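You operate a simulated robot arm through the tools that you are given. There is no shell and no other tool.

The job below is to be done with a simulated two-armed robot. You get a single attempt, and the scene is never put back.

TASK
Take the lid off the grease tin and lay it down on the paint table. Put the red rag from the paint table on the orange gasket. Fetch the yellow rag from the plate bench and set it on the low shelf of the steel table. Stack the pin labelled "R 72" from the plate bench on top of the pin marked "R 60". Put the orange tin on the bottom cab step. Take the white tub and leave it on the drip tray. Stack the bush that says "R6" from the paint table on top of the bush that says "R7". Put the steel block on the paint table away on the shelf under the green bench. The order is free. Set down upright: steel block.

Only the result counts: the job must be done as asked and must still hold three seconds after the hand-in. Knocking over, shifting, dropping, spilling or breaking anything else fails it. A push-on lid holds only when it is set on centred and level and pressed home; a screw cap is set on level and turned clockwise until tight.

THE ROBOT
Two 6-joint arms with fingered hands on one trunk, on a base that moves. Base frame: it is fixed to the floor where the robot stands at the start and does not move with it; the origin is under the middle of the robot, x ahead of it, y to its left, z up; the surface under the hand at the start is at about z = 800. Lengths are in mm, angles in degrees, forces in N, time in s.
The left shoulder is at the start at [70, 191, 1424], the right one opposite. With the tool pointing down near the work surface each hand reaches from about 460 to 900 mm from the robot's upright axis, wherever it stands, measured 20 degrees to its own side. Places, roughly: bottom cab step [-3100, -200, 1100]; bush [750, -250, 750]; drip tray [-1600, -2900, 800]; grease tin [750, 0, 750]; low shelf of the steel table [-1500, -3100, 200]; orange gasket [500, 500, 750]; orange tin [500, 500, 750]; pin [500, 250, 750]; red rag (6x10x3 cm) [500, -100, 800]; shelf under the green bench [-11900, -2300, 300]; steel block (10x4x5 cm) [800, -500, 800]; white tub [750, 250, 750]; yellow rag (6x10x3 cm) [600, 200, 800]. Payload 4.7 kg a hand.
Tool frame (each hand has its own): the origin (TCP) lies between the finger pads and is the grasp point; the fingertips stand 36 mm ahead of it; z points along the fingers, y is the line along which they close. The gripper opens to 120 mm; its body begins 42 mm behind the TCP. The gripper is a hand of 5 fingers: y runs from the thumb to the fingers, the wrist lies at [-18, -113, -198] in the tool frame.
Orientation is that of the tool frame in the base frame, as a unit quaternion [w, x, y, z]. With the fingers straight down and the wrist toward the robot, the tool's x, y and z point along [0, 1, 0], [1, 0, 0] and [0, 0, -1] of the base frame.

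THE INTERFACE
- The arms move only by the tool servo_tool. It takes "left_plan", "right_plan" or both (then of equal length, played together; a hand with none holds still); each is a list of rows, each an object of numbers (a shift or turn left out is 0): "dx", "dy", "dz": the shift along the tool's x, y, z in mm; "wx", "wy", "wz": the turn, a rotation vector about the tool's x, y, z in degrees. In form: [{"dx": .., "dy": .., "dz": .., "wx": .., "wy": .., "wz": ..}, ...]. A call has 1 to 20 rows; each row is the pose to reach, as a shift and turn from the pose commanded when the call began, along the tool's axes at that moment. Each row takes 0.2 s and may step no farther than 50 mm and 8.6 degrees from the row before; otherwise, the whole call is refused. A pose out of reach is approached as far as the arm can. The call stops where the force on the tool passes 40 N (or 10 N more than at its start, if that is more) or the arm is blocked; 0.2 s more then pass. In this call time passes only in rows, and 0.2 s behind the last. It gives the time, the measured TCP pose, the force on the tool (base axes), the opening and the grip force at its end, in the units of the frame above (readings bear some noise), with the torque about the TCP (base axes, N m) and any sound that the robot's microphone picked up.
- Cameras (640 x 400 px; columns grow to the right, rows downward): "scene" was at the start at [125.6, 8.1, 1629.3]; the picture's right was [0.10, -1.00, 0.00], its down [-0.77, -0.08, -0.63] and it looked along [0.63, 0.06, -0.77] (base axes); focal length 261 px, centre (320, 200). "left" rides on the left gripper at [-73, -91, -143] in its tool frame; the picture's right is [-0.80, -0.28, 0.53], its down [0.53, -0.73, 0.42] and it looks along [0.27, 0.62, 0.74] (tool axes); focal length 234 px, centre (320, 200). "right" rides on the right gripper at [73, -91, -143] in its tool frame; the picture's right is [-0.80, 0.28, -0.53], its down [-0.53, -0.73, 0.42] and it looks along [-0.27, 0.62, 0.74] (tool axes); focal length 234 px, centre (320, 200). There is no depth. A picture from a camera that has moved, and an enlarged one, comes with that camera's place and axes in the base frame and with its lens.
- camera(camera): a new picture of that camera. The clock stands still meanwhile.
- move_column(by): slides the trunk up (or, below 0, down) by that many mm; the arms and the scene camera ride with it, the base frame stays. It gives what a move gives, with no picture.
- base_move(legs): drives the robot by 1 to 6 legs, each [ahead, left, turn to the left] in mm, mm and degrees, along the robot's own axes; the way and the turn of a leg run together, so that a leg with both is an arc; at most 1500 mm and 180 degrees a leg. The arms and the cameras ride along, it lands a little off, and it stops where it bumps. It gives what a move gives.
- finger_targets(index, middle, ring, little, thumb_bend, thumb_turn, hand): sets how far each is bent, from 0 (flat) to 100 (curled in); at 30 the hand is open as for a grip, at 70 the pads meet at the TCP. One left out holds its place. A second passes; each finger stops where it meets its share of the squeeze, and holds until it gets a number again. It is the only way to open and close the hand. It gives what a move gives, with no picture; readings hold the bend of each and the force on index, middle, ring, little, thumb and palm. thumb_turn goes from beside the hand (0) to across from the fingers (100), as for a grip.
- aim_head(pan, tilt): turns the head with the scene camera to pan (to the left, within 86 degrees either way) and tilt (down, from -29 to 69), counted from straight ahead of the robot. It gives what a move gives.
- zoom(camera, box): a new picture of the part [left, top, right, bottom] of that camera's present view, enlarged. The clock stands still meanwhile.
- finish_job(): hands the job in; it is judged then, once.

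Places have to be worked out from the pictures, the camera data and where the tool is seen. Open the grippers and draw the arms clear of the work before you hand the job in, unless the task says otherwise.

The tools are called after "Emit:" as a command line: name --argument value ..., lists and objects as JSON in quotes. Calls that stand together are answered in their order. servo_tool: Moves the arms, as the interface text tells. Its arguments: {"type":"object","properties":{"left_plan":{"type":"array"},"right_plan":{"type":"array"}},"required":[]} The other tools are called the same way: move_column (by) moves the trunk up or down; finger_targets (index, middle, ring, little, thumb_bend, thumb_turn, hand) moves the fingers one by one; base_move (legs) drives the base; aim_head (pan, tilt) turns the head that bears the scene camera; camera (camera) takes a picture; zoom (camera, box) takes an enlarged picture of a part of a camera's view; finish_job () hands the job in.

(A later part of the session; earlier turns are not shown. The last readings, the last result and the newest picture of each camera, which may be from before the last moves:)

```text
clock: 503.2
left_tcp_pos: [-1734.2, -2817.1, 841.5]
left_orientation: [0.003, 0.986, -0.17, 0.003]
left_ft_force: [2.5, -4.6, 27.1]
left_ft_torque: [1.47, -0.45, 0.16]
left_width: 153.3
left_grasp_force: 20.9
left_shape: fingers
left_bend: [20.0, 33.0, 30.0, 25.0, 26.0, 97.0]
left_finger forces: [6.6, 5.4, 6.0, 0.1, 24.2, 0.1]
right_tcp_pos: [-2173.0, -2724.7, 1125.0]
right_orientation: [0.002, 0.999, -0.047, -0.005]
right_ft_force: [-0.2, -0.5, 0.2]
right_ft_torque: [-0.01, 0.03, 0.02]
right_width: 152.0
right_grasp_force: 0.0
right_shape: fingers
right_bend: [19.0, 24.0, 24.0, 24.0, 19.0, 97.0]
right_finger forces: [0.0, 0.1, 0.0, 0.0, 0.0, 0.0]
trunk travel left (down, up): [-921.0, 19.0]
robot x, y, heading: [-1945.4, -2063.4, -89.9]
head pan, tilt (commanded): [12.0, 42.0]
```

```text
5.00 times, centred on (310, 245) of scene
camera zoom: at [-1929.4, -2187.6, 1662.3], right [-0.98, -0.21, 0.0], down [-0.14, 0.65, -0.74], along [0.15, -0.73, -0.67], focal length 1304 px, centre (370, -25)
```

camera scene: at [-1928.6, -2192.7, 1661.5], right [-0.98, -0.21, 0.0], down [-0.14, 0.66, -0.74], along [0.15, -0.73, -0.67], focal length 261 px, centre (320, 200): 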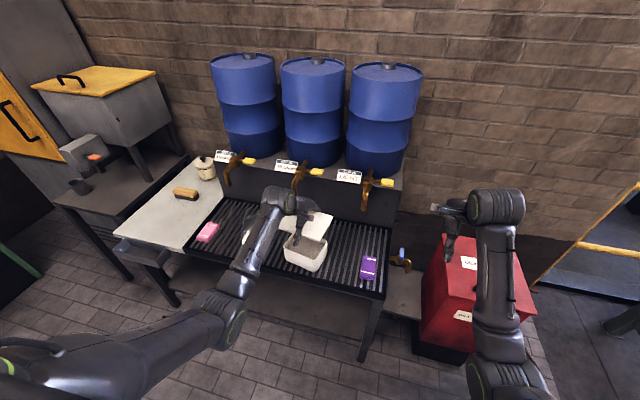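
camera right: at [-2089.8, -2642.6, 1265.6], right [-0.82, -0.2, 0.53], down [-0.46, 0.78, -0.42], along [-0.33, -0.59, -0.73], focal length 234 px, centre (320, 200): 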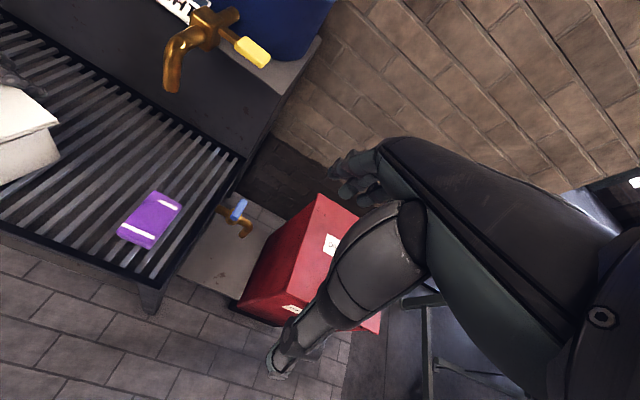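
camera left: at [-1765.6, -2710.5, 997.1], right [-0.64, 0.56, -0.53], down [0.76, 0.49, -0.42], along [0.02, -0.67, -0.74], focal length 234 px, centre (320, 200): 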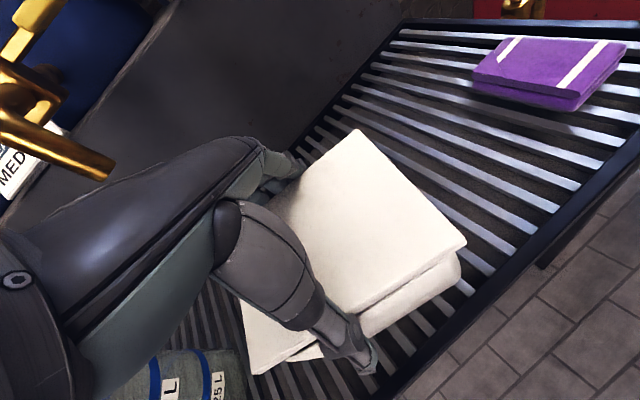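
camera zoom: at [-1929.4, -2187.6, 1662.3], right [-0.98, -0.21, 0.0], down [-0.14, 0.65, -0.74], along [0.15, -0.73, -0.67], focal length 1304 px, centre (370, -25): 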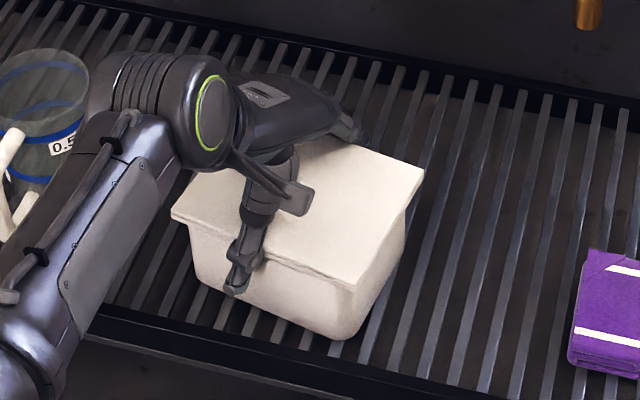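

No snap at this exact spot; I wiggle a couple of millimetres under light pressure, listening for the snap.

Emit:
servo_tool --left_plan '[{"dz": -2}, {"dy": -1.5, "dz": -2}, {"dy": -3, "dz": -1}]'

Emit:
servo_tool --left_plan '[{"dx": 1.5, "dy": 1.5}, {"dx": 2, "dy": 3}]'

Emit:
servo_tool --left_plan '[{"dx": 1, "dy": 1.5}, {"dx": 2, "dy": 3, "dz": 1}]'

```text
clock: 504.0
left_tcp_pos: [-1732.9, -2814.4, 839.4]
left_orientation: [0.001, 0.985, -0.17, 0.001]
left_ft_force: [-0.2, -5.4, 17.6]
left_ft_torque: [-0.72, 0.23, -0.04]
left_width: 152.6
left_grasp_force: 19.6
left_shape: fingers
left_bend: [20.0, 32.0, 29.0, 25.0, 26.0, 97.0]
left_finger forces: [10.6, 6.3, 7.6, 0.2, 15.9, 0.0]
right_tcp_pos: [-2172.8, -2724.6, 1123.7]
right_orientation: [0.003, 0.999, -0.048, -0.005]
right_ft_force: [-0.4, -0.4, 0.7]
right_ft_torque: [0.02, -0.01, 0.02]
right_width: 152.2
right_grasp_force: 0.1
right_shape: fingers
right_bend: [19.0, 24.0, 24.0, 24.0, 19.0, 97.0]
right_finger forces: [0.1, 0.0, 0.1, 0.0, 0.0, 0.0]
trunk travel left (down, up): [-921.0, 19.0]
robot x, y, heading: [-1943.0, -2063.1, -89.8]
head pan, tilt (commanded): [12.0, 42.0]
heard: snap
```

```text
clock: 504.6
left_tcp_pos: [-1732.0, -2816.1, 838.3]
left_orientation: [-0.001, 0.985, -0.17, 0.002]
left_ft_force: [-0.7, 7.0, 17.6]
left_ft_torque: [-0.7, 0.2, -0.21]
left_width: 153.4
left_grasp_force: 18.5
left_shape: fingers
left_bend: [20.0, 32.0, 30.0, 25.0, 26.0, 96.0]
left_finger forces: [8.1, 4.0, 5.2, 0.1, 20.2, 0.0]
right_tcp_pos: [-2173.3, -2724.9, 1125.3]
right_orientation: [0.003, 0.999, -0.046, -0.004]
right_ft_force: [-0.2, -0.3, 0.0]
right_ft_torque: [0.05, -0.02, -0.02]
right_width: 152.1
right_grasp_force: 0.1
right_shape: fingers
right_bend: [19.0, 24.0, 24.0, 24.0, 19.0, 97.0]
right_finger forces: [0.1, 0.0, 0.0, 0.1, 0.0, 0.1]
trunk travel left (down, up): [-921.0, 19.0]
robot x, y, heading: [-1946.6, -2060.2, -89.8]
head pan, tilt (commanded): [12.0, 42.0]
```

```text
clock: 505.2
left_tcp_pos: [-1730.9, -2818.7, 840.5]
left_orientation: [-0.001, 0.986, -0.169, 0.002]
left_ft_force: [-3.5, 10.8, 16.7]
left_ft_torque: [-0.58, 0.2, -0.14]
left_width: 153.5
left_grasp_force: 18.3
left_shape: fingers
left_bend: [20.0, 33.0, 31.0, 25.0, 25.0, 96.0]
left_finger forces: [7.5, 3.6, 4.1, 0.0, 20.8, 0.0]
right_tcp_pos: [-2173.0, -2723.3, 1125.9]
right_orientation: [0.002, 0.999, -0.047, -0.005]
right_ft_force: [0.2, -0.8, 0.0]
right_ft_torque: [-0.03, 0.0, 0.02]
right_width: 152.0
right_grasp_force: 0.0
right_shape: fingers
right_bend: [19.0, 24.0, 24.0, 24.0, 19.0, 97.0]
right_finger forces: [0.0, 0.1, 0.1, 0.1, 0.0, 0.0]
trunk travel left (down, up): [-921.0, 19.0]
robot x, y, heading: [-1946.2, -2059.3, -90.0]
head pan, tilt (commanded): [12.0, 42.0]
```

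Snap! The lid latched. I undo the sideways tension and release the fingers carefully without pulling up.

Emit:
servo_tool --left_plan '[{"dx": -1.5, "dy": -2, "dz": 0}, {"dx": -3, "dy": -4, "dz": 1}]'

Emit:
finger_targets --hand "left" --index 9 --middle 12 --ring 12 --little 9 --thumb_bend 9

Emit:
servo_tool --left_plan '[{"dz": -15}, {"dz": -40}, {"dz": -75}, {"dz": -110}]'

Emit:
zoom --camera "scene" --box '[270, 205, 350, 285]'

Emit:
camera --camera "left"

Emit:
zoom --camera "right" --box '[0, 60, 120, 220]'

```text
clock: 505.8
left_tcp_pos: [-1732.2, -2817.7, 838.5]
left_orientation: [0.002, 0.986, -0.169, 0.003]
left_ft_force: [1.8, -2.2, 17.1]
left_ft_torque: [-0.53, 0.13, 0.01]
left_width: 153.2
left_grasp_force: 19.1
left_shape: fingers
left_bend: [20.0, 33.0, 30.0, 25.0, 25.0, 96.0]
left_finger forces: [9.7, 5.4, 6.4, 0.0, 17.2, 0.0]
right_tcp_pos: [-2173.3, -2725.6, 1123.8]
right_orientation: [0.002, 0.999, -0.047, -0.004]
right_ft_force: [0.2, -0.5, -0.1]
right_ft_torque: [-0.01, -0.02, 0.01]
right_width: 152.1
right_grasp_force: 0.0
right_shape: fingers
right_bend: [19.0, 24.0, 24.0, 24.0, 19.0, 97.0]
right_finger forces: [0.0, 0.0, 0.0, 0.1, 0.1, 0.1]
trunk travel left (down, up): [-921.0, 19.0]
robot x, y, heading: [-1945.3, -2061.5, -89.9]
head pan, tilt (commanded): [12.0, 42.0]
```

```text
clock: 506.8
left_tcp_pos: [-1732.4, -2818.3, 834.5]
left_orientation: [-0.002, 0.986, -0.169, 0.001]
left_ft_force: [0.6, -0.8, -0.4]
left_ft_torque: [-0.01, -0.01, -0.01]
left_width: 176.6
left_grasp_force: 0.1
left_shape: fingers
left_bend: [9.0, 12.0, 12.0, 9.0, 9.0, 97.0]
left_finger forces: [0.0, 0.0, 0.0, 0.0, 0.0, 0.1]
right_tcp_pos: [-2171.6, -2727.0, 1123.4]
right_orientation: [0.002, 0.999, -0.048, -0.005]
right_ft_force: [0.0, 0.3, 0.7]
right_ft_torque: [-0.03, 0.01, 0.0]
right_width: 152.3
right_grasp_force: 0.1
right_shape: fingers
right_bend: [19.0, 24.0, 24.0, 24.0, 19.0, 97.0]
right_finger forces: [0.1, 0.1, 0.1, 0.1, 0.0, 0.1]
trunk travel left (down, up): [-921.0, 19.0]
robot x, y, heading: [-1945.0, -2061.1, -90.1]
head pan, tilt (commanded): [12.0, 42.0]
```

```text
clock: 507.8
left_tcp_pos: [-1732.8, -2817.7, 945.5]
left_orientation: [-0.002, 0.986, -0.168, 0.002]
left_ft_force: [-0.5, 0.2, -0.3]
left_ft_torque: [-0.05, -0.02, -0.01]
left_width: 176.7
left_grasp_force: 0.1
left_shape: fingers
left_bend: [9.0, 12.0, 12.0, 9.0, 9.0, 97.0]
left_finger forces: [0.0, 0.1, 0.0, 0.0, 0.0, 0.0]
right_tcp_pos: [-2171.6, -2726.3, 1123.4]
right_orientation: [0.001, 0.999, -0.047, -0.005]
right_ft_force: [-0.1, -0.6, -0.1]
right_ft_torque: [-0.02, -0.01, 0.0]
right_width: 152.2
right_grasp_force: 0.0
right_shape: fingers
right_bend: [19.0, 24.0, 24.0, 24.0, 19.0, 97.0]
right_finger forces: [0.1, 0.0, 0.1, 0.0, 0.0, 0.0]
trunk travel left (down, up): [-921.0, 19.0]
robot x, y, heading: [-1946.4, -2064.1, -90.1]
head pan, tilt (commanded): [12.0, 42.0]
```

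```text
5.00 times, centred on (310, 245) of scene
camera zoom: at [-1928.7, -2191.3, 1661.6], right [-0.98, -0.21, 0.0], down [-0.14, 0.65, -0.74], along [0.15, -0.73, -0.67], focal length 1304 px, centre (370, -25)
```

zoom: 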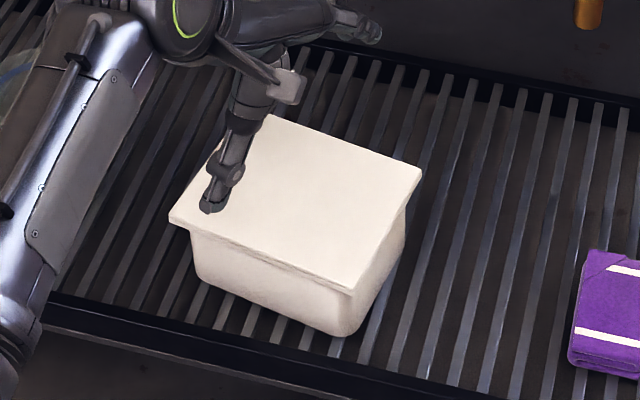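

```text
taken
camera left: at [-1771.0, -2706.3, 1087.8], right [-0.66, 0.53, -0.53], down [0.75, 0.51, -0.42], along [0.05, -0.67, -0.74], focal length 234 px, centre (320, 200)
```

left: 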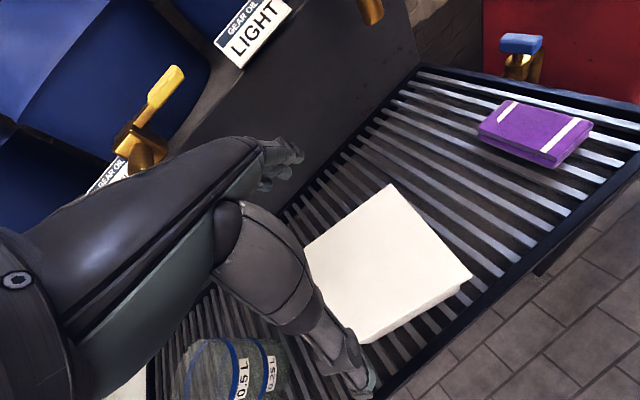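

```text
2.50 times, centred on (60, 140) of right
camera zoom: at [-2089.3, -2641.9, 1265.8], right [-0.82, -0.2, 0.53], down [-0.46, 0.78, -0.42], along [-0.33, -0.59, -0.73], focal length 585 px, centre (970, 350)
```

zoom: 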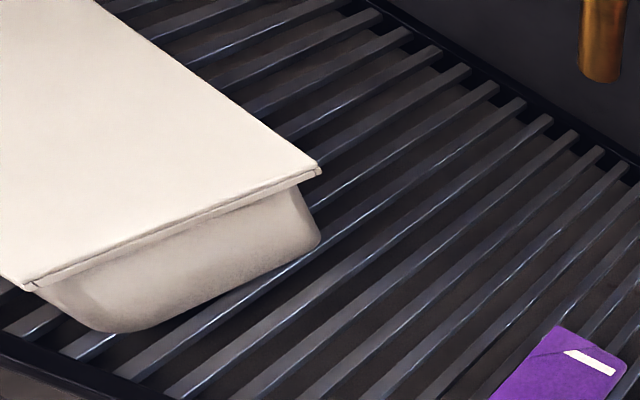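

The lid sits level and latched on the tub, which stands on the drip tray. I raise the left hand, back out and head back for the yellow rag.

Emit:
servo_tool --left_plan '[{"dz": -40}, {"dz": -80}, {"dy": -15, "dz": -120}, {"dy": -40, "dz": -150, "wz": -6}, {"dy": -60, "dz": -175, "wz": -12}, {"dy": -70, "dz": -190, "wz": -18}]'

Emit:
base_move --legs '[[-1000, 0, 0]]'

Emit:
camera --camera "scene"

Emit:
base_move --legs '[[0, 0, 90]]'

```text
clock: 509.2
left_tcp_pos: [-1709.1, -2752.6, 1135.1]
left_orientation: [-0.001, 1.0, -0.012, 0.002]
left_ft_force: [0.6, 0.5, 0.4]
left_ft_torque: [0.01, -0.04, 0.0]
left_width: 176.4
left_grasp_force: 0.1
left_shape: fingers
left_bend: [9.0, 12.0, 12.0, 9.0, 9.0, 97.0]
left_finger forces: [0.1, 0.0, 0.0, 0.0, 0.1, 0.0]
right_tcp_pos: [-2171.6, -2727.5, 1123.0]
right_orientation: [0.002, 0.999, -0.047, -0.004]
right_ft_force: [-0.1, 0.9, 0.1]
right_ft_torque: [-0.04, 0.02, 0.0]
right_width: 152.0
right_grasp_force: 0.1
right_shape: fingers
right_bend: [19.0, 24.0, 24.0, 24.0, 19.0, 97.0]
right_finger forces: [0.0, 0.0, 0.0, 0.0, 0.0, 0.0]
trunk travel left (down, up): [-921.0, 19.0]
robot x, y, heading: [-1941.9, -2061.8, -90.4]
head pan, tilt (commanded): [12.0, 42.0]
```

```text
clock: 514.3
left_tcp_pos: [-1699.8, -1766.8, 1132.9]
left_orientation: [-0.001, 1.0, 0.002, 0.002]
left_ft_force: [0.5, -0.3, 0.4]
left_ft_torque: [-0.01, 0.03, 0.03]
left_width: 176.5
left_grasp_force: 0.0
left_shape: fingers
left_bend: [9.0, 12.0, 12.0, 9.0, 9.0, 97.0]
left_finger forces: [0.0, 0.0, 0.1, 0.0, 0.0, 0.1]
right_tcp_pos: [-2165.0, -1755.0, 1123.2]
right_orientation: [0.002, 0.999, -0.032, -0.004]
right_ft_force: [-0.1, 1.2, 1.2]
right_ft_torque: [0.02, 0.0, 0.02]
right_width: 152.2
right_grasp_force: 0.1
right_shape: fingers
right_bend: [19.0, 24.0, 24.0, 24.0, 19.0, 97.0]
right_finger forces: [0.0, 0.0, 0.0, 0.1, 0.0, 0.0]
trunk travel left (down, up): [-921.0, 19.0]
robot x, y, heading: [-1955.5, -1080.7, -88.5]
head pan, tilt (commanded): [12.0, 42.0]
```

```text
taken
camera scene: at [-1937.2, -1212.0, 1661.5], right [-0.97, -0.24, 0.0], down [-0.16, 0.65, -0.74], along [0.18, -0.72, -0.67], focal length 261 px, centre (320, 200)
```

scene: 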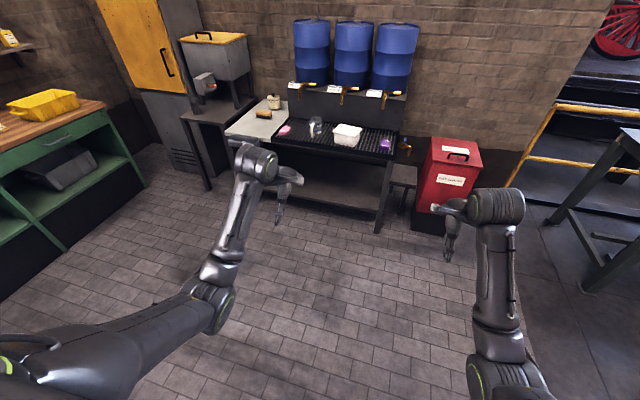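

```text
clock: 518.7
left_tcp_pos: [-1269.0, -827.7, 1134.5]
left_orientation: [-0.002, 0.707, 0.707, 0.001]
left_ft_force: [1.3, 0.4, 0.0]
left_ft_torque: [0.02, 0.0, 0.03]
left_width: 176.6
left_grasp_force: 0.1
left_shape: fingers
left_bend: [9.0, 12.0, 12.0, 9.0, 9.0, 97.0]
left_finger forces: [0.0, 0.1, 0.1, 0.0, 0.1, 0.0]
right_tcp_pos: [-1285.3, -1291.7, 1123.2]
right_orientation: [0.004, 0.732, 0.681, -0.001]
right_ft_force: [-0.3, -0.1, -0.1]
right_ft_torque: [-0.01, 0.01, -0.01]
right_width: 152.0
right_grasp_force: 0.1
right_shape: fingers
right_bend: [19.0, 24.0, 24.0, 24.0, 19.0, 97.0]
right_finger forces: [0.0, 0.0, 0.1, 0.0, 0.0, 0.0]
trunk travel left (down, up): [-921.0, 19.0]
robot x, y, heading: [-1959.9, -1085.8, 1.3]
head pan, tilt (commanded): [12.0, 42.0]
```

Next the yellow rag at ≈[634, 159] (long axis along x, yaw ≈−11°). To keep clear of the pin stack I'll use the right hand; I drive to the plate bench.

Emit:
base_move --legs '[[1000, 850, -1.3], [600, 570, 0]]'

Emit:
aim_head --pan -15 --tilt 45

Emit:
camera --camera "scene"

```text
clock: 529.4
left_tcp_pos: [340.9, 607.7, 1135.1]
left_orientation: [-0.001, 0.718, 0.696, 0.001]
left_ft_force: [-1.0, -0.4, 0.7]
left_ft_torque: [-0.02, 0.01, 0.01]
left_width: 176.7
left_grasp_force: 0.0
left_shape: fingers
left_bend: [9.0, 12.0, 12.0, 9.0, 9.0, 97.0]
left_finger forces: [0.0, 0.1, 0.0, 0.1, 0.0, 0.0]
right_tcp_pos: [311.1, 146.2, 1123.4]
right_orientation: [0.004, 0.742, 0.67, -0.002]
right_ft_force: [-0.1, 0.3, 0.1]
right_ft_torque: [-0.04, 0.0, 0.01]
right_width: 151.7
right_grasp_force: 0.1
right_shape: fingers
right_bend: [19.0, 24.0, 24.0, 24.0, 19.0, 97.0]
right_finger forces: [0.0, 0.0, 0.0, 0.0, 0.0, 0.0]
trunk travel left (down, up): [-921.0, 19.0]
robot x, y, heading: [-352.9, 377.4, -0.5]
head pan, tilt (commanded): [12.0, 42.0]
```

```text
clock: 530.3
left_tcp_pos: [341.3, 609.2, 1133.5]
left_orientation: [-0.001, 0.718, 0.696, 0.0]
left_ft_force: [-0.2, 0.7, 0.2]
left_ft_torque: [0.0, 0.02, -0.01]
left_width: 176.6
left_grasp_force: 0.1
left_shape: fingers
left_bend: [9.0, 12.0, 12.0, 9.0, 9.0, 97.0]
left_finger forces: [0.0, 0.0, 0.0, 0.1, 0.0, 0.0]
right_tcp_pos: [311.2, 146.4, 1123.9]
right_orientation: [0.004, 0.742, 0.671, -0.001]
right_ft_force: [0.3, 0.1, -0.3]
right_ft_torque: [-0.01, 0.01, 0.01]
right_width: 152.2
right_grasp_force: 0.0
right_shape: fingers
right_bend: [19.0, 24.0, 24.0, 24.0, 19.0, 97.0]
right_finger forces: [0.0, 0.0, 0.0, 0.0, 0.0, 0.1]
trunk travel left (down, up): [-921.0, 19.0]
robot x, y, heading: [-353.9, 377.5, -0.2]
head pan, tilt (commanded): [-15.0, 45.0]
```

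```text
taken
camera scene: at [-226.7, 356.0, 1657.3], right [-0.27, -0.96, 0.0], down [-0.68, 0.19, -0.71], along [0.68, -0.19, -0.71], focal length 261 px, centre (320, 200)
```

scene: 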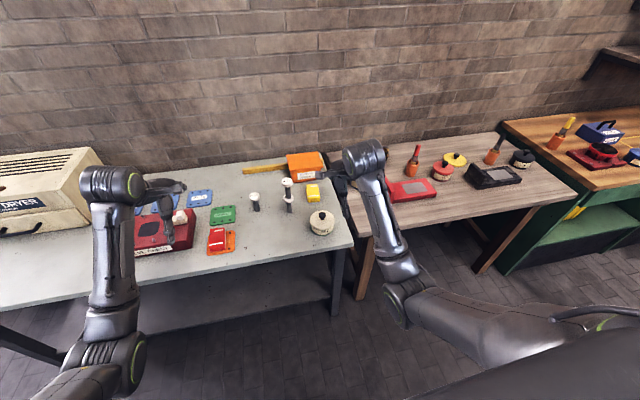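

Everything stands as left. I drive in to base ≈[10, 337].

Emit:
base_move --legs '[[355, -40, 0.3]]'

Emit:
finger_targets --hand "right" --index 39 --middle 39 --ring 39 --little 39 --thumb_bend 39

Emit:
camera --camera "right"

Emit:
camera --camera "scene"

```text
clock: 532.6
left_tcp_pos: [690.4, 574.6, 1135.2]
left_orientation: [-0.002, 0.715, 0.699, 0.002]
left_ft_force: [-0.2, 0.1, 0.2]
left_ft_torque: [0.01, -0.02, 0.01]
left_width: 176.7
left_grasp_force: 0.0
left_shape: fingers
left_bend: [9.0, 12.0, 12.0, 9.0, 9.0, 97.0]
left_finger forces: [0.0, 0.1, 0.1, 0.0, 0.1, 0.0]
right_tcp_pos: [664.6, 111.7, 1123.7]
right_orientation: [0.006, 0.739, 0.673, -0.001]
right_ft_force: [0.0, 0.2, 0.4]
right_ft_torque: [0.01, 0.02, 0.02]
right_width: 152.1
right_grasp_force: 0.0
right_shape: fingers
right_bend: [19.0, 24.0, 24.0, 24.0, 19.0, 97.0]
right_finger forces: [0.0, 0.1, 0.1, 0.0, 0.0, 0.0]
trunk travel left (down, up): [-921.0, 19.0]
robot x, y, heading: [-2.4, 336.5, 0.1]
head pan, tilt (commanded): [-15.0, 45.0]
```

```text
clock: 533.6
left_tcp_pos: [689.9, 575.0, 1135.2]
left_orientation: [-0.002, 0.714, 0.7, 0.001]
left_ft_force: [-1.2, -0.7, -0.7]
left_ft_torque: [0.03, -0.01, 0.0]
left_width: 176.8
left_grasp_force: 0.1
left_shape: fingers
left_bend: [9.0, 12.0, 12.0, 9.0, 9.0, 97.0]
left_finger forces: [0.0, 0.0, 0.0, 0.0, 0.0, 0.1]
right_tcp_pos: [666.0, 110.8, 1123.1]
right_orientation: [0.005, 0.739, 0.674, -0.001]
right_ft_force: [-0.1, -0.3, -0.6]
right_ft_torque: [0.0, 0.02, 0.03]
right_width: 96.4
right_grasp_force: 0.0
right_shape: fingers
right_bend: [39.0, 39.0, 39.0, 39.0, 39.0, 97.0]
right_finger forces: [0.1, 0.0, 0.0, 0.0, 0.1, 0.0]
trunk travel left (down, up): [-921.0, 19.0]
robot x, y, heading: [-3.9, 337.2, 0.0]
head pan, tilt (commanded): [-15.0, 45.0]
```

```text
taken
camera right: at [581.9, 193.4, 1265.9], right [0.2, -0.82, 0.53], down [-0.78, -0.47, -0.42], along [0.6, -0.33, -0.73], focal length 234 px, centre (320, 200)
```

right: 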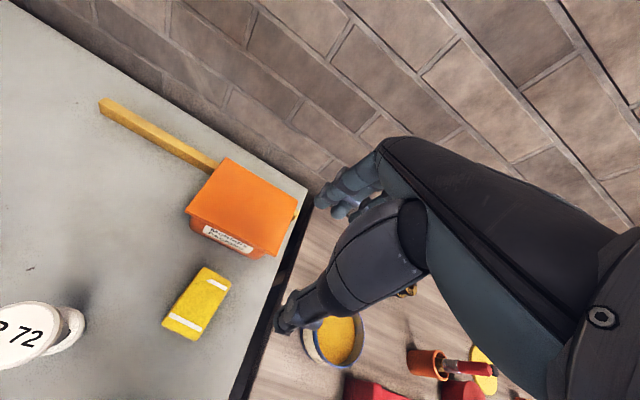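

```text
taken
camera scene: at [126.1, 316.6, 1657.3], right [-0.26, -0.97, 0.0], down [-0.68, 0.18, -0.71], along [0.68, -0.18, -0.71], focal length 261 px, centre (320, 200)
```

scene: 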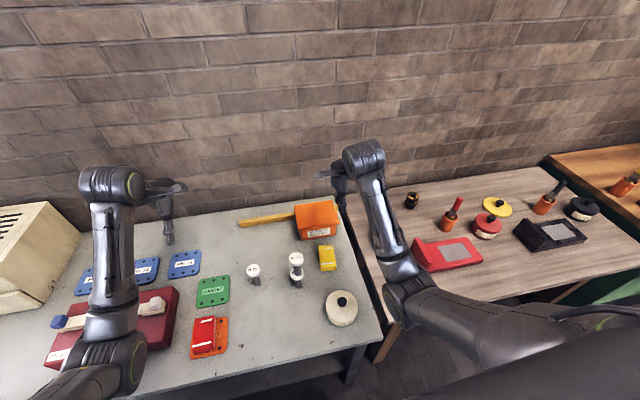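

Rag centre [634, 158], yaw −11.4°. I bring the right hand over it while turning it so the fingers close across the 60 mm width.

Emit:
servo_tool --right_plan '[{"dx": 4, "dy": -4, "dz": 15, "wz": -7.6}, {"dx": 8, "dy": -8, "dz": 30, "wz": -15.3}, {"dx": 12, "dy": -12, "dz": 45, "wz": -22.9}, {"dx": 16, "dy": -16, "dz": 60, "wz": -30.5}, {"dx": 20, "dy": -20, "dz": 74, "wz": -38.1}, {"dx": 24, "dy": -23, "dz": 89, "wz": -45.8}, {"dx": 29, "dy": -27, "dz": 104, "wz": -53.4}, {"dx": 33, "dy": -31, "dz": 119, "wz": -61}, {"dx": 37, "dy": -35, "dz": 133, "wz": -68.6}, {"dx": 41, "dy": -39, "dz": 148, "wz": -76.3}, {"dx": 45, "dy": -43, "dz": 163, "wz": -83.9}]'

Emit:
camera --camera "right"

Emit:
zoom --camera "scene" --box '[220, 160, 420, 320]'

```text
clock: 536.0
left_tcp_pos: [693.2, 574.3, 1134.0]
left_orientation: [-0.002, 0.715, 0.699, 0.001]
left_ft_force: [0.5, 0.5, -0.4]
left_ft_torque: [0.0, -0.02, -0.04]
left_width: 176.9
left_grasp_force: 0.1
left_shape: fingers
left_bend: [9.0, 12.0, 12.0, 9.0, 9.0, 97.0]
left_finger forces: [0.0, 0.1, 0.0, 0.0, 0.0, 0.1]
right_tcp_pos: [627.1, 160.1, 959.1]
right_orientation: [0.002, 0.099, 0.995, -0.004]
right_ft_force: [-0.3, -0.3, 0.8]
right_ft_torque: [0.02, 0.01, 0.02]
right_width: 96.6
right_grasp_force: 0.0
right_shape: fingers
right_bend: [39.0, 39.0, 39.0, 39.0, 39.0, 97.0]
right_finger forces: [0.0, 0.0, 0.1, 0.0, 0.0, 0.1]
trunk travel left (down, up): [-921.0, 19.0]
robot x, y, heading: [-0.9, 339.8, -0.0]
head pan, tilt (commanded): [-15.0, 45.0]
```

```text
taken
camera right: at [537.7, 85.8, 1102.8], right [0.84, 0.12, 0.53], down [0.38, -0.83, -0.42], along [0.38, 0.55, -0.74], focal length 234 px, centre (320, 200)
```

right: 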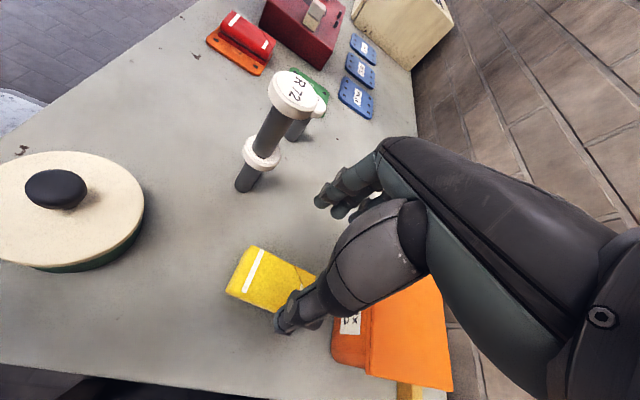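

```text
2.50 times, centred on (320, 240) of scene
camera zoom: at [127.2, 316.8, 1657.2], right [-0.26, -0.97, 0.0], down [-0.68, 0.18, -0.71], along [0.68, -0.18, -0.71], focal length 652 px, centre (320, 100)
```

zoom: 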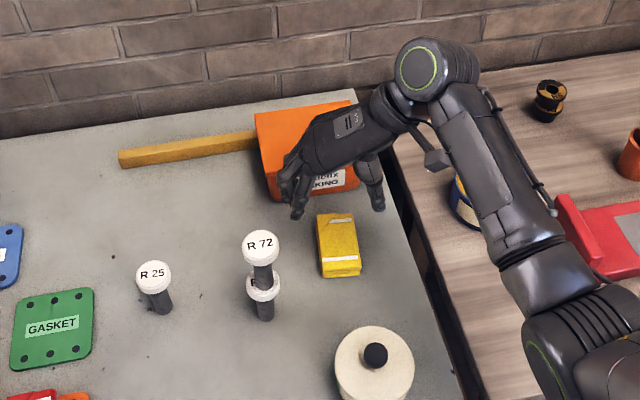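

Aligned over the rag, clear of the tub, pins and tin. I descend to z≈842 and close.

Emit:
servo_tool --right_plan '[{"dz": 30}, {"dz": 60}, {"dz": 85}, {"dz": 105}, {"dz": 116}]'

Emit:
camera --camera "right"

Emit:
zoom --camera "scene" --box '[260, 180, 400, 292]'

```text
clock: 537.2
left_tcp_pos: [691.6, 574.6, 1134.2]
left_orientation: [-0.002, 0.715, 0.699, 0.001]
left_ft_force: [0.0, -0.5, -1.1]
left_ft_torque: [-0.01, -0.01, 0.02]
left_width: 176.7
left_grasp_force: 0.0
left_shape: fingers
left_bend: [9.0, 12.0, 12.0, 9.0, 9.0, 97.0]
left_finger forces: [0.0, 0.0, 0.0, 0.1, 0.0, 0.0]
right_tcp_pos: [629.0, 157.0, 842.6]
right_orientation: [0.002, 0.1, 0.995, -0.005]
right_ft_force: [-0.5, -0.7, -0.3]
right_ft_torque: [0.01, 0.0, 0.0]
right_width: 96.6
right_grasp_force: 0.1
right_shape: fingers
right_bend: [39.0, 39.0, 39.0, 39.0, 39.0, 97.0]
right_finger forces: [0.0, 0.1, 0.1, 0.1, 0.1, 0.0]
trunk travel left (down, up): [-921.0, 19.0]
robot x, y, heading: [-4.1, 334.2, 0.1]
head pan, tilt (commanded): [-15.0, 45.0]
```

```text
taken
camera right: at [539.7, 83.6, 986.3], right [0.84, 0.12, 0.53], down [0.38, -0.83, -0.42], along [0.39, 0.55, -0.74], focal length 234 px, centre (320, 200)
```

right: 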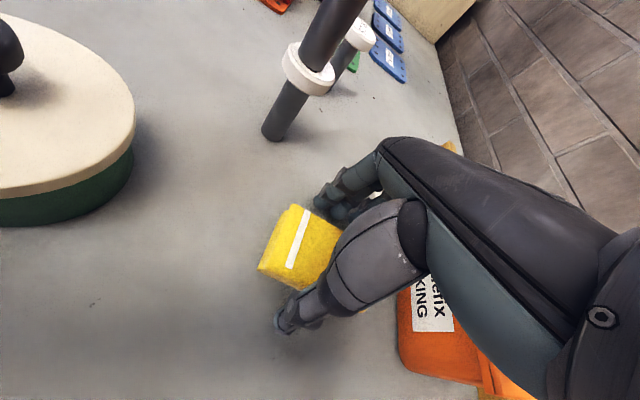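

```text
3.57 times, centred on (330, 236) of scene
camera zoom: at [126.8, 316.5, 1657.2], right [-0.26, -0.97, 0.0], down [-0.68, 0.18, -0.71], along [0.68, -0.18, -0.71], focal length 932 px, centre (284, 71)
```

zoom: 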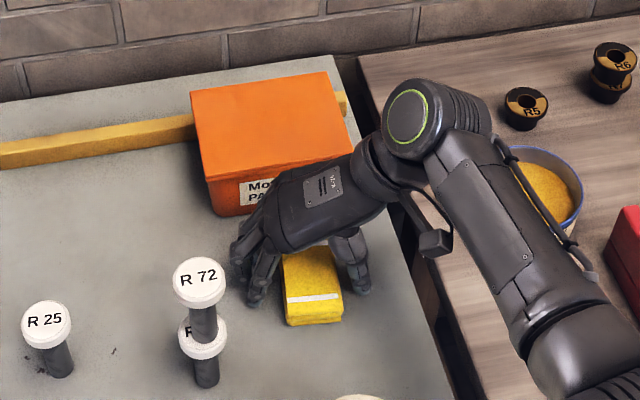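

The rag is between the fingers. Closing.

Emit:
finger_targets --hand "right" --index 68 --middle 68 --ring 68 --little 68 --thumb_bend 68

Emit:
servo_tool --right_plan '[{"dz": -4}, {"dz": -10}, {"dz": -22}, {"dz": -45}, {"dz": -75}, {"dz": -110}, {"dz": -145}]'

Emit:
camera --camera "right"

Emit:
zoom --camera "scene" --box '[220, 140, 420, 300]'

```text
clock: 538.2
left_tcp_pos: [693.2, 574.9, 1133.9]
left_orientation: [-0.002, 0.716, 0.698, 0.0]
left_ft_force: [0.2, 0.4, -0.4]
left_ft_torque: [-0.03, 0.01, 0.02]
left_width: 176.4
left_grasp_force: 0.1
left_shape: fingers
left_bend: [9.0, 12.0, 12.0, 9.0, 9.0, 97.0]
left_finger forces: [0.0, 0.1, 0.0, 0.0, 0.0, 0.0]
right_tcp_pos: [628.7, 156.6, 843.0]
right_orientation: [0.003, 0.099, 0.995, -0.004]
right_ft_force: [-0.8, -0.1, 0.8]
right_ft_torque: [-0.03, 0.0, 0.0]
right_width: 58.0
right_grasp_force: 22.2
right_shape: fingers
right_bend: [57.0, 61.0, 63.0, 66.0, 51.0, 93.0]
right_finger forces: [8.2, 7.6, 4.7, 2.0, 22.9, 0.0]
trunk travel left (down, up): [-921.0, 19.0]
robot x, y, heading: [0.3, 337.8, -0.1]
head pan, tilt (commanded): [-15.0, 45.0]
```

```text
clock: 539.8
left_tcp_pos: [691.7, 574.1, 1135.2]
left_orientation: [-0.001, 0.715, 0.699, 0.001]
left_ft_force: [0.2, 0.7, 0.2]
left_ft_torque: [0.0, 0.0, 0.03]
left_width: 176.4
left_grasp_force: 0.1
left_shape: fingers
left_bend: [9.0, 12.0, 12.0, 9.0, 9.0, 97.0]
left_finger forces: [0.0, 0.0, 0.0, 0.0, 0.1, 0.0]
right_tcp_pos: [631.0, 159.0, 987.9]
right_orientation: [0.002, 0.099, 0.995, -0.005]
right_ft_force: [-0.8, -0.1, 0.1]
right_ft_torque: [0.0, 0.01, -0.04]
right_width: 58.3
right_grasp_force: 22.5
right_shape: fingers
right_bend: [57.0, 61.0, 63.0, 66.0, 51.0, 93.0]
right_finger forces: [8.2, 7.4, 4.9, 2.0, 22.8, 0.0]
trunk travel left (down, up): [-921.0, 19.0]
robot x, y, heading: [-0.9, 339.1, 0.0]
head pan, tilt (commanded): [-15.0, 45.0]
```

```text
taken
camera right: at [541.1, 85.4, 1132.2], right [0.84, 0.12, 0.53], down [0.38, -0.83, -0.42], along [0.39, 0.55, -0.74], focal length 234 px, centre (320, 200)
```

right: 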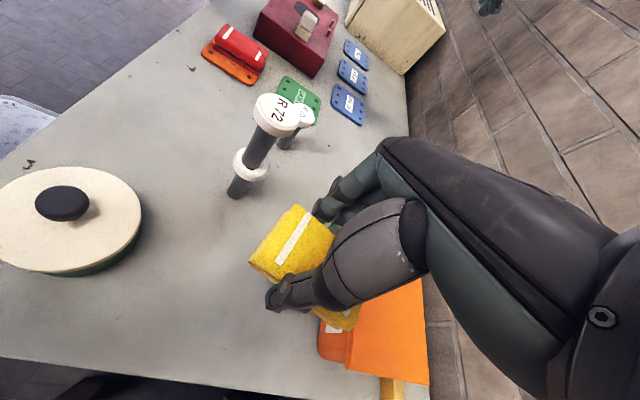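

```text
2.50 times, centred on (320, 220) of scene
camera zoom: at [126.4, 316.6, 1657.2], right [-0.26, -0.97, 0.0], down [-0.68, 0.18, -0.71], along [0.68, -0.18, -0.71], focal length 652 px, centre (320, 150)
```

zoom: 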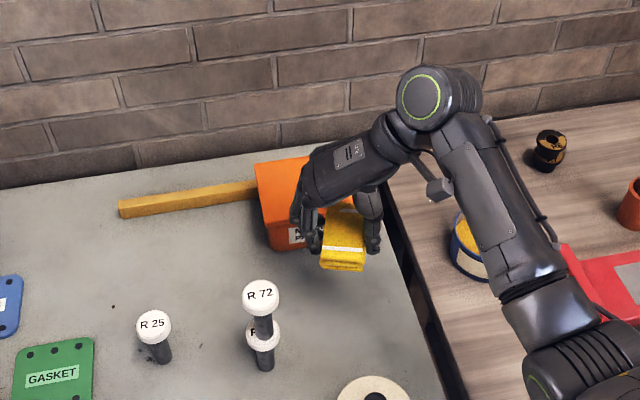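

Rag held (22 N). I raise it a bit more and back away from the bench.

Emit:
servo_tool --right_plan '[{"dz": -30}, {"dz": -60}, {"dz": -85}]'

Emit:
base_move --legs '[[-750, 0, 0]]'

Emit:
camera --camera "scene"

Emit:
camera --camera "right"

```text
clock: 540.6
left_tcp_pos: [690.6, 574.6, 1133.9]
left_orientation: [-0.001, 0.715, 0.699, 0.0]
left_ft_force: [-0.4, -0.5, 0.9]
left_ft_torque: [0.03, -0.03, 0.0]
left_width: 176.6
left_grasp_force: 0.0
left_shape: fingers
left_bend: [9.0, 12.0, 12.0, 9.0, 9.0, 97.0]
left_finger forces: [0.1, 0.0, 0.0, 0.0, 0.0, 0.0]
right_tcp_pos: [629.0, 158.7, 1072.8]
right_orientation: [0.001, 0.099, 0.995, -0.004]
right_ft_force: [0.1, 0.1, -0.4]
right_ft_torque: [0.02, -0.01, 0.0]
right_width: 58.1
right_grasp_force: 22.6
right_shape: fingers
right_bend: [57.0, 61.0, 63.0, 66.0, 51.0, 93.0]
right_finger forces: [8.2, 7.4, 4.9, 1.8, 22.6, 0.1]
trunk travel left (down, up): [-921.0, 19.0]
robot x, y, heading: [1.0, 337.1, 0.0]
head pan, tilt (commanded): [-15.0, 45.0]
```

```text
clock: 544.6
left_tcp_pos: [-38.9, 579.2, 1134.8]
left_orientation: [-0.001, 0.709, 0.705, 0.001]
left_ft_force: [-0.5, 0.2, -0.5]
left_ft_torque: [-0.01, 0.01, 0.0]
left_width: 176.8
left_grasp_force: 0.1
left_shape: fingers
left_bend: [9.0, 12.0, 12.0, 9.0, 9.0, 97.0]
left_finger forces: [0.0, 0.0, 0.1, 0.0, 0.0, 0.0]
right_tcp_pos: [-93.4, 161.8, 1071.3]
right_orientation: [0.002, 0.092, 0.996, -0.005]
right_ft_force: [0.0, 0.8, -0.4]
right_ft_torque: [0.0, 0.02, 0.01]
right_width: 58.2
right_grasp_force: 22.7
right_shape: fingers
right_bend: [57.0, 61.0, 63.0, 66.0, 51.0, 93.0]
right_finger forces: [8.2, 7.5, 4.8, 2.0, 22.7, 0.0]
trunk travel left (down, up): [-921.0, 19.0]
robot x, y, heading: [-731.7, 330.6, 0.8]
head pan, tilt (commanded): [-15.0, 45.0]
```

```text
taken
camera scene: at [-599.1, 312.5, 1657.1], right [-0.24, -0.97, 0.0], down [-0.69, 0.17, -0.71], along [0.69, -0.17, -0.71], focal length 261 px, centre (320, 200)
```

scene: 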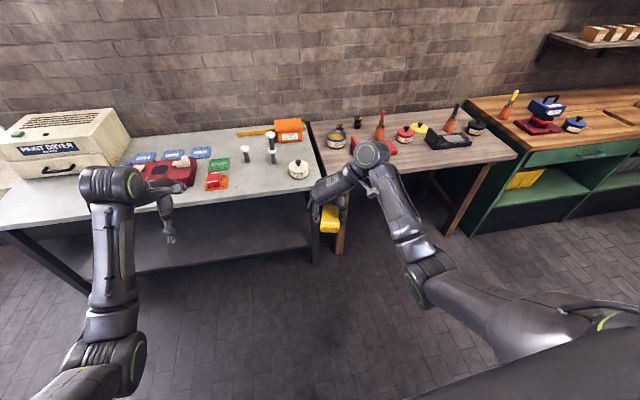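

```text
taken
camera right: at [-181.8, 88.1, 1215.5], right [0.84, 0.13, 0.53], down [0.39, -0.82, -0.42], along [0.38, 0.55, -0.74], focal length 234 px, centre (320, 200)
```

right: 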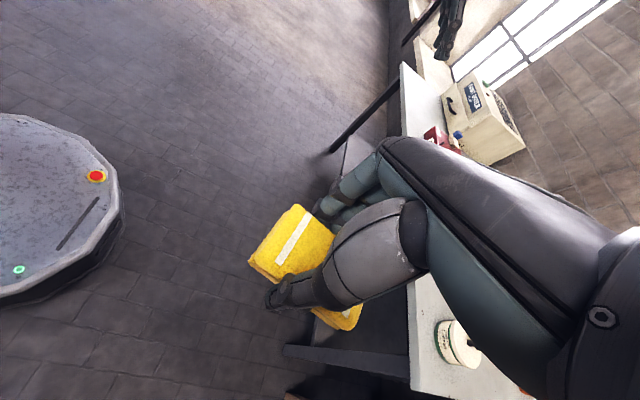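

I turn the right hand back to its normal orientation in free space, carrying the rag along.

Emit:
servo_tool --right_plan '[{"dx": -3, "dy": -5, "wz": 7.9}, {"dx": -6, "dy": -9, "wz": 15.8}, {"dx": -9, "dy": -14, "wz": 23.6}, {"dx": -12, "dy": -18, "wz": 31.5}, {"dx": -14, "dy": -23, "wz": 39.4}, {"dx": -17, "dy": -27, "wz": 47.2}, {"dx": -20, "dy": -32, "wz": 55.1}, {"dx": -23, "dy": -36, "wz": 63}, {"dx": -26, "dy": -41, "wz": 70.8}, {"dx": -29, "dy": -45, "wz": 78.7}]'

Emit:
base_move --legs '[[-350, 0, 0], [0, 0, -91]]'

Emit:
camera --camera "right"

```text
clock: 546.8
left_tcp_pos: [-40.0, 580.7, 1133.0]
left_orientation: [-0.002, 0.71, 0.705, 0.001]
left_ft_force: [0.1, -0.6, 0.5]
left_ft_torque: [-0.02, 0.02, 0.01]
left_width: 176.7
left_grasp_force: 0.1
left_shape: fingers
left_bend: [9.0, 12.0, 12.0, 9.0, 9.0, 97.0]
left_finger forces: [0.1, 0.0, 0.0, 0.1, 0.0, 0.1]
right_tcp_pos: [-75.5, 112.4, 1073.9]
right_orientation: [0.004, 0.703, 0.712, -0.002]
right_ft_force: [-0.6, -0.1, -0.3]
right_ft_torque: [-0.01, -0.03, 0.02]
right_width: 58.2
right_grasp_force: 23.0
right_shape: fingers
right_bend: [57.0, 61.0, 63.0, 66.0, 51.0, 93.0]
right_finger forces: [8.2, 7.4, 4.7, 1.8, 22.6, 0.0]
trunk travel left (down, up): [-921.0, 19.0]
robot x, y, heading: [-728.7, 329.2, 0.6]
head pan, tilt (commanded): [-15.0, 45.0]
```

```text
clock: 553.1
left_tcp_pos: [-849.7, -374.1, 1135.3]
left_orientation: [-0.001, 1.0, -0.026, 0.002]
left_ft_force: [-0.2, 0.8, -0.4]
left_ft_torque: [-0.03, 0.0, 0.0]
left_width: 176.7
left_grasp_force: 0.0
left_shape: fingers
left_bend: [9.0, 12.0, 12.0, 9.0, 9.0, 97.0]
left_finger forces: [0.1, 0.1, 0.0, 0.0, 0.1, 0.0]
right_tcp_pos: [-1315.4, -318.1, 1072.3]
right_orientation: [0.002, 1.0, -0.015, -0.005]
right_ft_force: [0.1, 0.2, -0.9]
right_ft_torque: [-0.04, 0.0, 0.0]
right_width: 57.8
right_grasp_force: 21.6
right_shape: fingers
right_bend: [57.0, 61.0, 63.0, 67.0, 51.0, 93.0]
right_finger forces: [7.9, 7.0, 4.5, 1.8, 21.5, 0.0]
trunk travel left (down, up): [-921.0, 19.0]
robot x, y, heading: [-1067.5, 327.6, -91.9]
head pan, tilt (commanded): [-15.0, 45.0]
```

```text
taken
camera right: at [-1238.4, -227.9, 1215.6], right [-0.81, -0.25, 0.53], down [-0.51, 0.75, -0.42], along [-0.29, -0.61, -0.73], focal length 234 px, centre (320, 200)
```

right: 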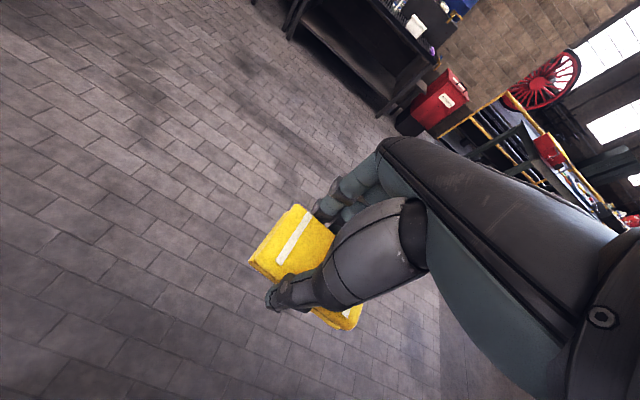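

The rag is secure. I drive to about [−1480, −1700] in front of the steel table.

Emit:
base_move --legs '[[1000, -200, 1.9], [1000, -205, 0]]'

Emit:
servo_tool --left_plan '[{"dz": 30}, {"dz": 60}, {"dz": 90}, {"dz": 120}]'

Emit:
finger_targets --hand "left" --index 40 --middle 40 --ring 40 --little 40 --thumb_bend 40

Emit:
move_column --by -400

Emit:
move_column --by -260

Emit:
aim_head --pan -10 --tilt 25

Emit:
camera --camera "scene"

```text
clock: 563.1
left_tcp_pos: [-1260.1, -2338.2, 1135.2]
left_orientation: [-0.001, 1.0, -0.014, 0.002]
left_ft_force: [-0.3, 0.6, -0.5]
left_ft_torque: [0.01, 0.02, 0.0]
left_width: 176.3
left_grasp_force: 0.1
left_shape: fingers
left_bend: [9.0, 12.0, 12.0, 9.0, 9.0, 97.0]
left_finger forces: [0.1, 0.1, 0.1, 0.0, 0.0, 0.0]
right_tcp_pos: [-1725.6, -2292.2, 1073.6]
right_orientation: [0.002, 1.0, -0.004, -0.005]
right_ft_force: [-0.7, 0.5, -0.7]
right_ft_torque: [-0.02, 0.02, -0.02]
right_width: 57.9
right_grasp_force: 21.0
right_shape: fingers
right_bend: [57.0, 61.0, 63.0, 67.0, 51.0, 93.0]
right_finger forces: [7.8, 7.1, 4.6, 1.6, 21.4, 0.0]
trunk travel left (down, up): [-921.0, 19.0]
robot x, y, heading: [-1495.9, -1644.8, -90.1]
head pan, tilt (commanded): [-15.0, 45.0]
```

```text
clock: 564.1
left_tcp_pos: [-1256.2, -2335.8, 1015.8]
left_orientation: [-0.001, 1.0, -0.013, 0.002]
left_ft_force: [0.8, -0.9, 0.0]
left_ft_torque: [0.02, -0.02, -0.01]
left_width: 176.7
left_grasp_force: 0.1
left_shape: fingers
left_bend: [9.0, 12.0, 12.0, 9.0, 9.0, 97.0]
left_finger forces: [0.1, 0.1, 0.0, 0.0, 0.0, 0.0]
right_tcp_pos: [-1726.1, -2292.6, 1073.1]
right_orientation: [0.001, 1.0, -0.003, -0.005]
right_ft_force: [-0.1, 0.1, 0.7]
right_ft_torque: [-0.01, -0.02, 0.0]
right_width: 57.9
right_grasp_force: 21.0
right_shape: fingers
right_bend: [57.0, 61.0, 63.0, 67.0, 51.0, 93.0]
right_finger forces: [8.0, 7.1, 4.6, 1.6, 21.4, 0.1]
trunk travel left (down, up): [-921.0, 19.0]
robot x, y, heading: [-1496.8, -1643.3, -90.3]
head pan, tilt (commanded): [-15.0, 45.0]
```

```text
clock: 565.1
left_tcp_pos: [-1256.9, -2336.6, 1015.0]
left_orientation: [-0.001, 1.0, -0.014, 0.002]
left_ft_force: [0.2, 0.5, 0.6]
left_ft_torque: [0.0, 0.02, 0.01]
left_width: 93.6
left_grasp_force: 0.0
left_shape: fingers
left_bend: [40.0, 40.0, 40.0, 40.0, 40.0, 97.0]
left_finger forces: [0.1, 0.0, 0.0, 0.0, 0.0, 0.0]
right_tcp_pos: [-1725.4, -2292.6, 1073.3]
right_orientation: [0.002, 1.0, -0.004, -0.005]
right_ft_force: [0.4, 0.7, -1.0]
right_ft_torque: [-0.03, 0.01, 0.03]
right_width: 57.7
right_grasp_force: 21.1
right_shape: fingers
right_bend: [57.0, 61.0, 63.0, 67.0, 51.0, 93.0]
right_finger forces: [7.9, 7.0, 4.6, 1.7, 21.5, 0.0]
trunk travel left (down, up): [-921.0, 19.0]
robot x, y, heading: [-1496.1, -1645.1, -90.4]
head pan, tilt (commanded): [-15.0, 45.0]
```

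```text
clock: 569.0
left_tcp_pos: [-1256.8, -2336.0, 616.0]
left_orientation: [0.0, 1.0, -0.013, 0.002]
left_ft_force: [0.8, 0.6, -0.3]
left_ft_torque: [0.0, 0.01, 0.03]
left_width: 93.7
left_grasp_force: 0.1
left_shape: fingers
left_bend: [40.0, 40.0, 40.0, 40.0, 40.0, 97.0]
left_finger forces: [0.1, 0.0, 0.0, 0.1, 0.1, 0.0]
right_tcp_pos: [-1727.7, -2291.7, 673.9]
right_orientation: [0.001, 1.0, -0.004, -0.005]
right_ft_force: [-0.1, 0.2, -0.5]
right_ft_torque: [-0.01, 0.02, 0.0]
right_width: 57.9
right_grasp_force: 21.1
right_shape: fingers
right_bend: [57.0, 61.0, 63.0, 67.0, 51.0, 93.0]
right_finger forces: [7.9, 7.1, 4.6, 1.8, 21.4, 0.0]
trunk travel left (down, up): [-521.0, 419.0]
robot x, y, heading: [-1495.6, -1639.3, -90.1]
head pan, tilt (commanded): [-15.0, 45.0]
```

```text
clock: 571.6
left_tcp_pos: [-1256.1, -2336.7, 354.9]
left_orientation: [-0.001, 1.0, -0.014, 0.001]
left_ft_force: [-0.3, -0.1, 0.1]
left_ft_torque: [0.03, -0.03, -0.01]
left_width: 93.5
left_grasp_force: 0.0
left_shape: fingers
left_bend: [40.0, 40.0, 40.0, 40.0, 40.0, 97.0]
left_finger forces: [0.1, 0.0, 0.0, 0.0, 0.0, 0.0]
right_tcp_pos: [-1726.0, -2292.4, 413.9]
right_orientation: [0.002, 1.0, -0.004, -0.004]
right_ft_force: [-0.7, -0.3, -1.4]
right_ft_torque: [-0.01, 0.0, -0.01]
right_width: 57.9
right_grasp_force: 21.8
right_shape: fingers
right_bend: [57.0, 61.0, 63.0, 67.0, 51.0, 93.0]
right_finger forces: [7.9, 7.1, 4.5, 1.7, 21.4, 0.1]
trunk travel left (down, up): [-261.0, 679.0]
robot x, y, heading: [-1493.2, -1639.7, -90.0]
head pan, tilt (commanded): [-15.0, 45.0]
```

```text
clock: 572.5
left_tcp_pos: [-1256.8, -2336.8, 355.3]
left_orientation: [-0.002, 1.0, -0.014, 0.001]
left_ft_force: [1.0, -0.2, -0.6]
left_ft_torque: [-0.03, -0.03, 0.01]
left_width: 93.8
left_grasp_force: 0.1
left_shape: fingers
left_bend: [40.0, 40.0, 40.0, 40.0, 40.0, 97.0]
left_finger forces: [0.0, 0.0, 0.1, 0.1, 0.0, 0.0]
right_tcp_pos: [-1725.9, -2291.5, 412.2]
right_orientation: [0.0, 1.0, -0.004, -0.005]
right_ft_force: [-0.5, 0.2, -1.1]
right_ft_torque: [-0.02, -0.01, 0.02]
right_width: 57.7
right_grasp_force: 21.6
right_shape: fingers
right_bend: [57.0, 61.0, 63.0, 67.0, 51.0, 93.0]
right_finger forces: [7.9, 7.1, 4.5, 1.7, 21.3, 0.0]
trunk travel left (down, up): [-261.0, 679.0]
robot x, y, heading: [-1495.2, -1645.5, -90.1]
head pan, tilt (commanded): [-10.0, 25.0]
```

```text
taken
camera scene: at [-1511.5, -1783.3, 1027.7], right [-0.98, 0.18, 0.0], down [0.08, 0.42, -0.91], along [-0.16, -0.89, -0.42], focal length 261 px, centre (320, 200)
```

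scene: 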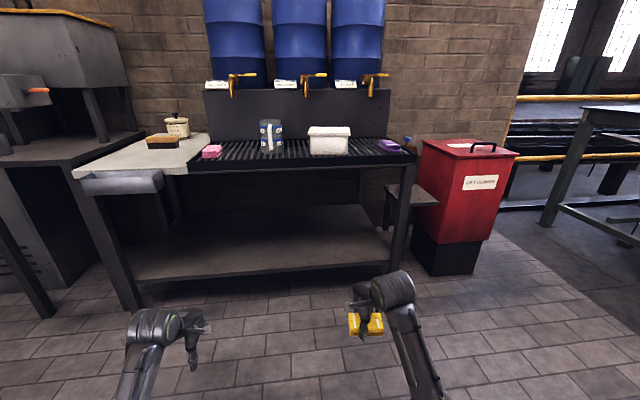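

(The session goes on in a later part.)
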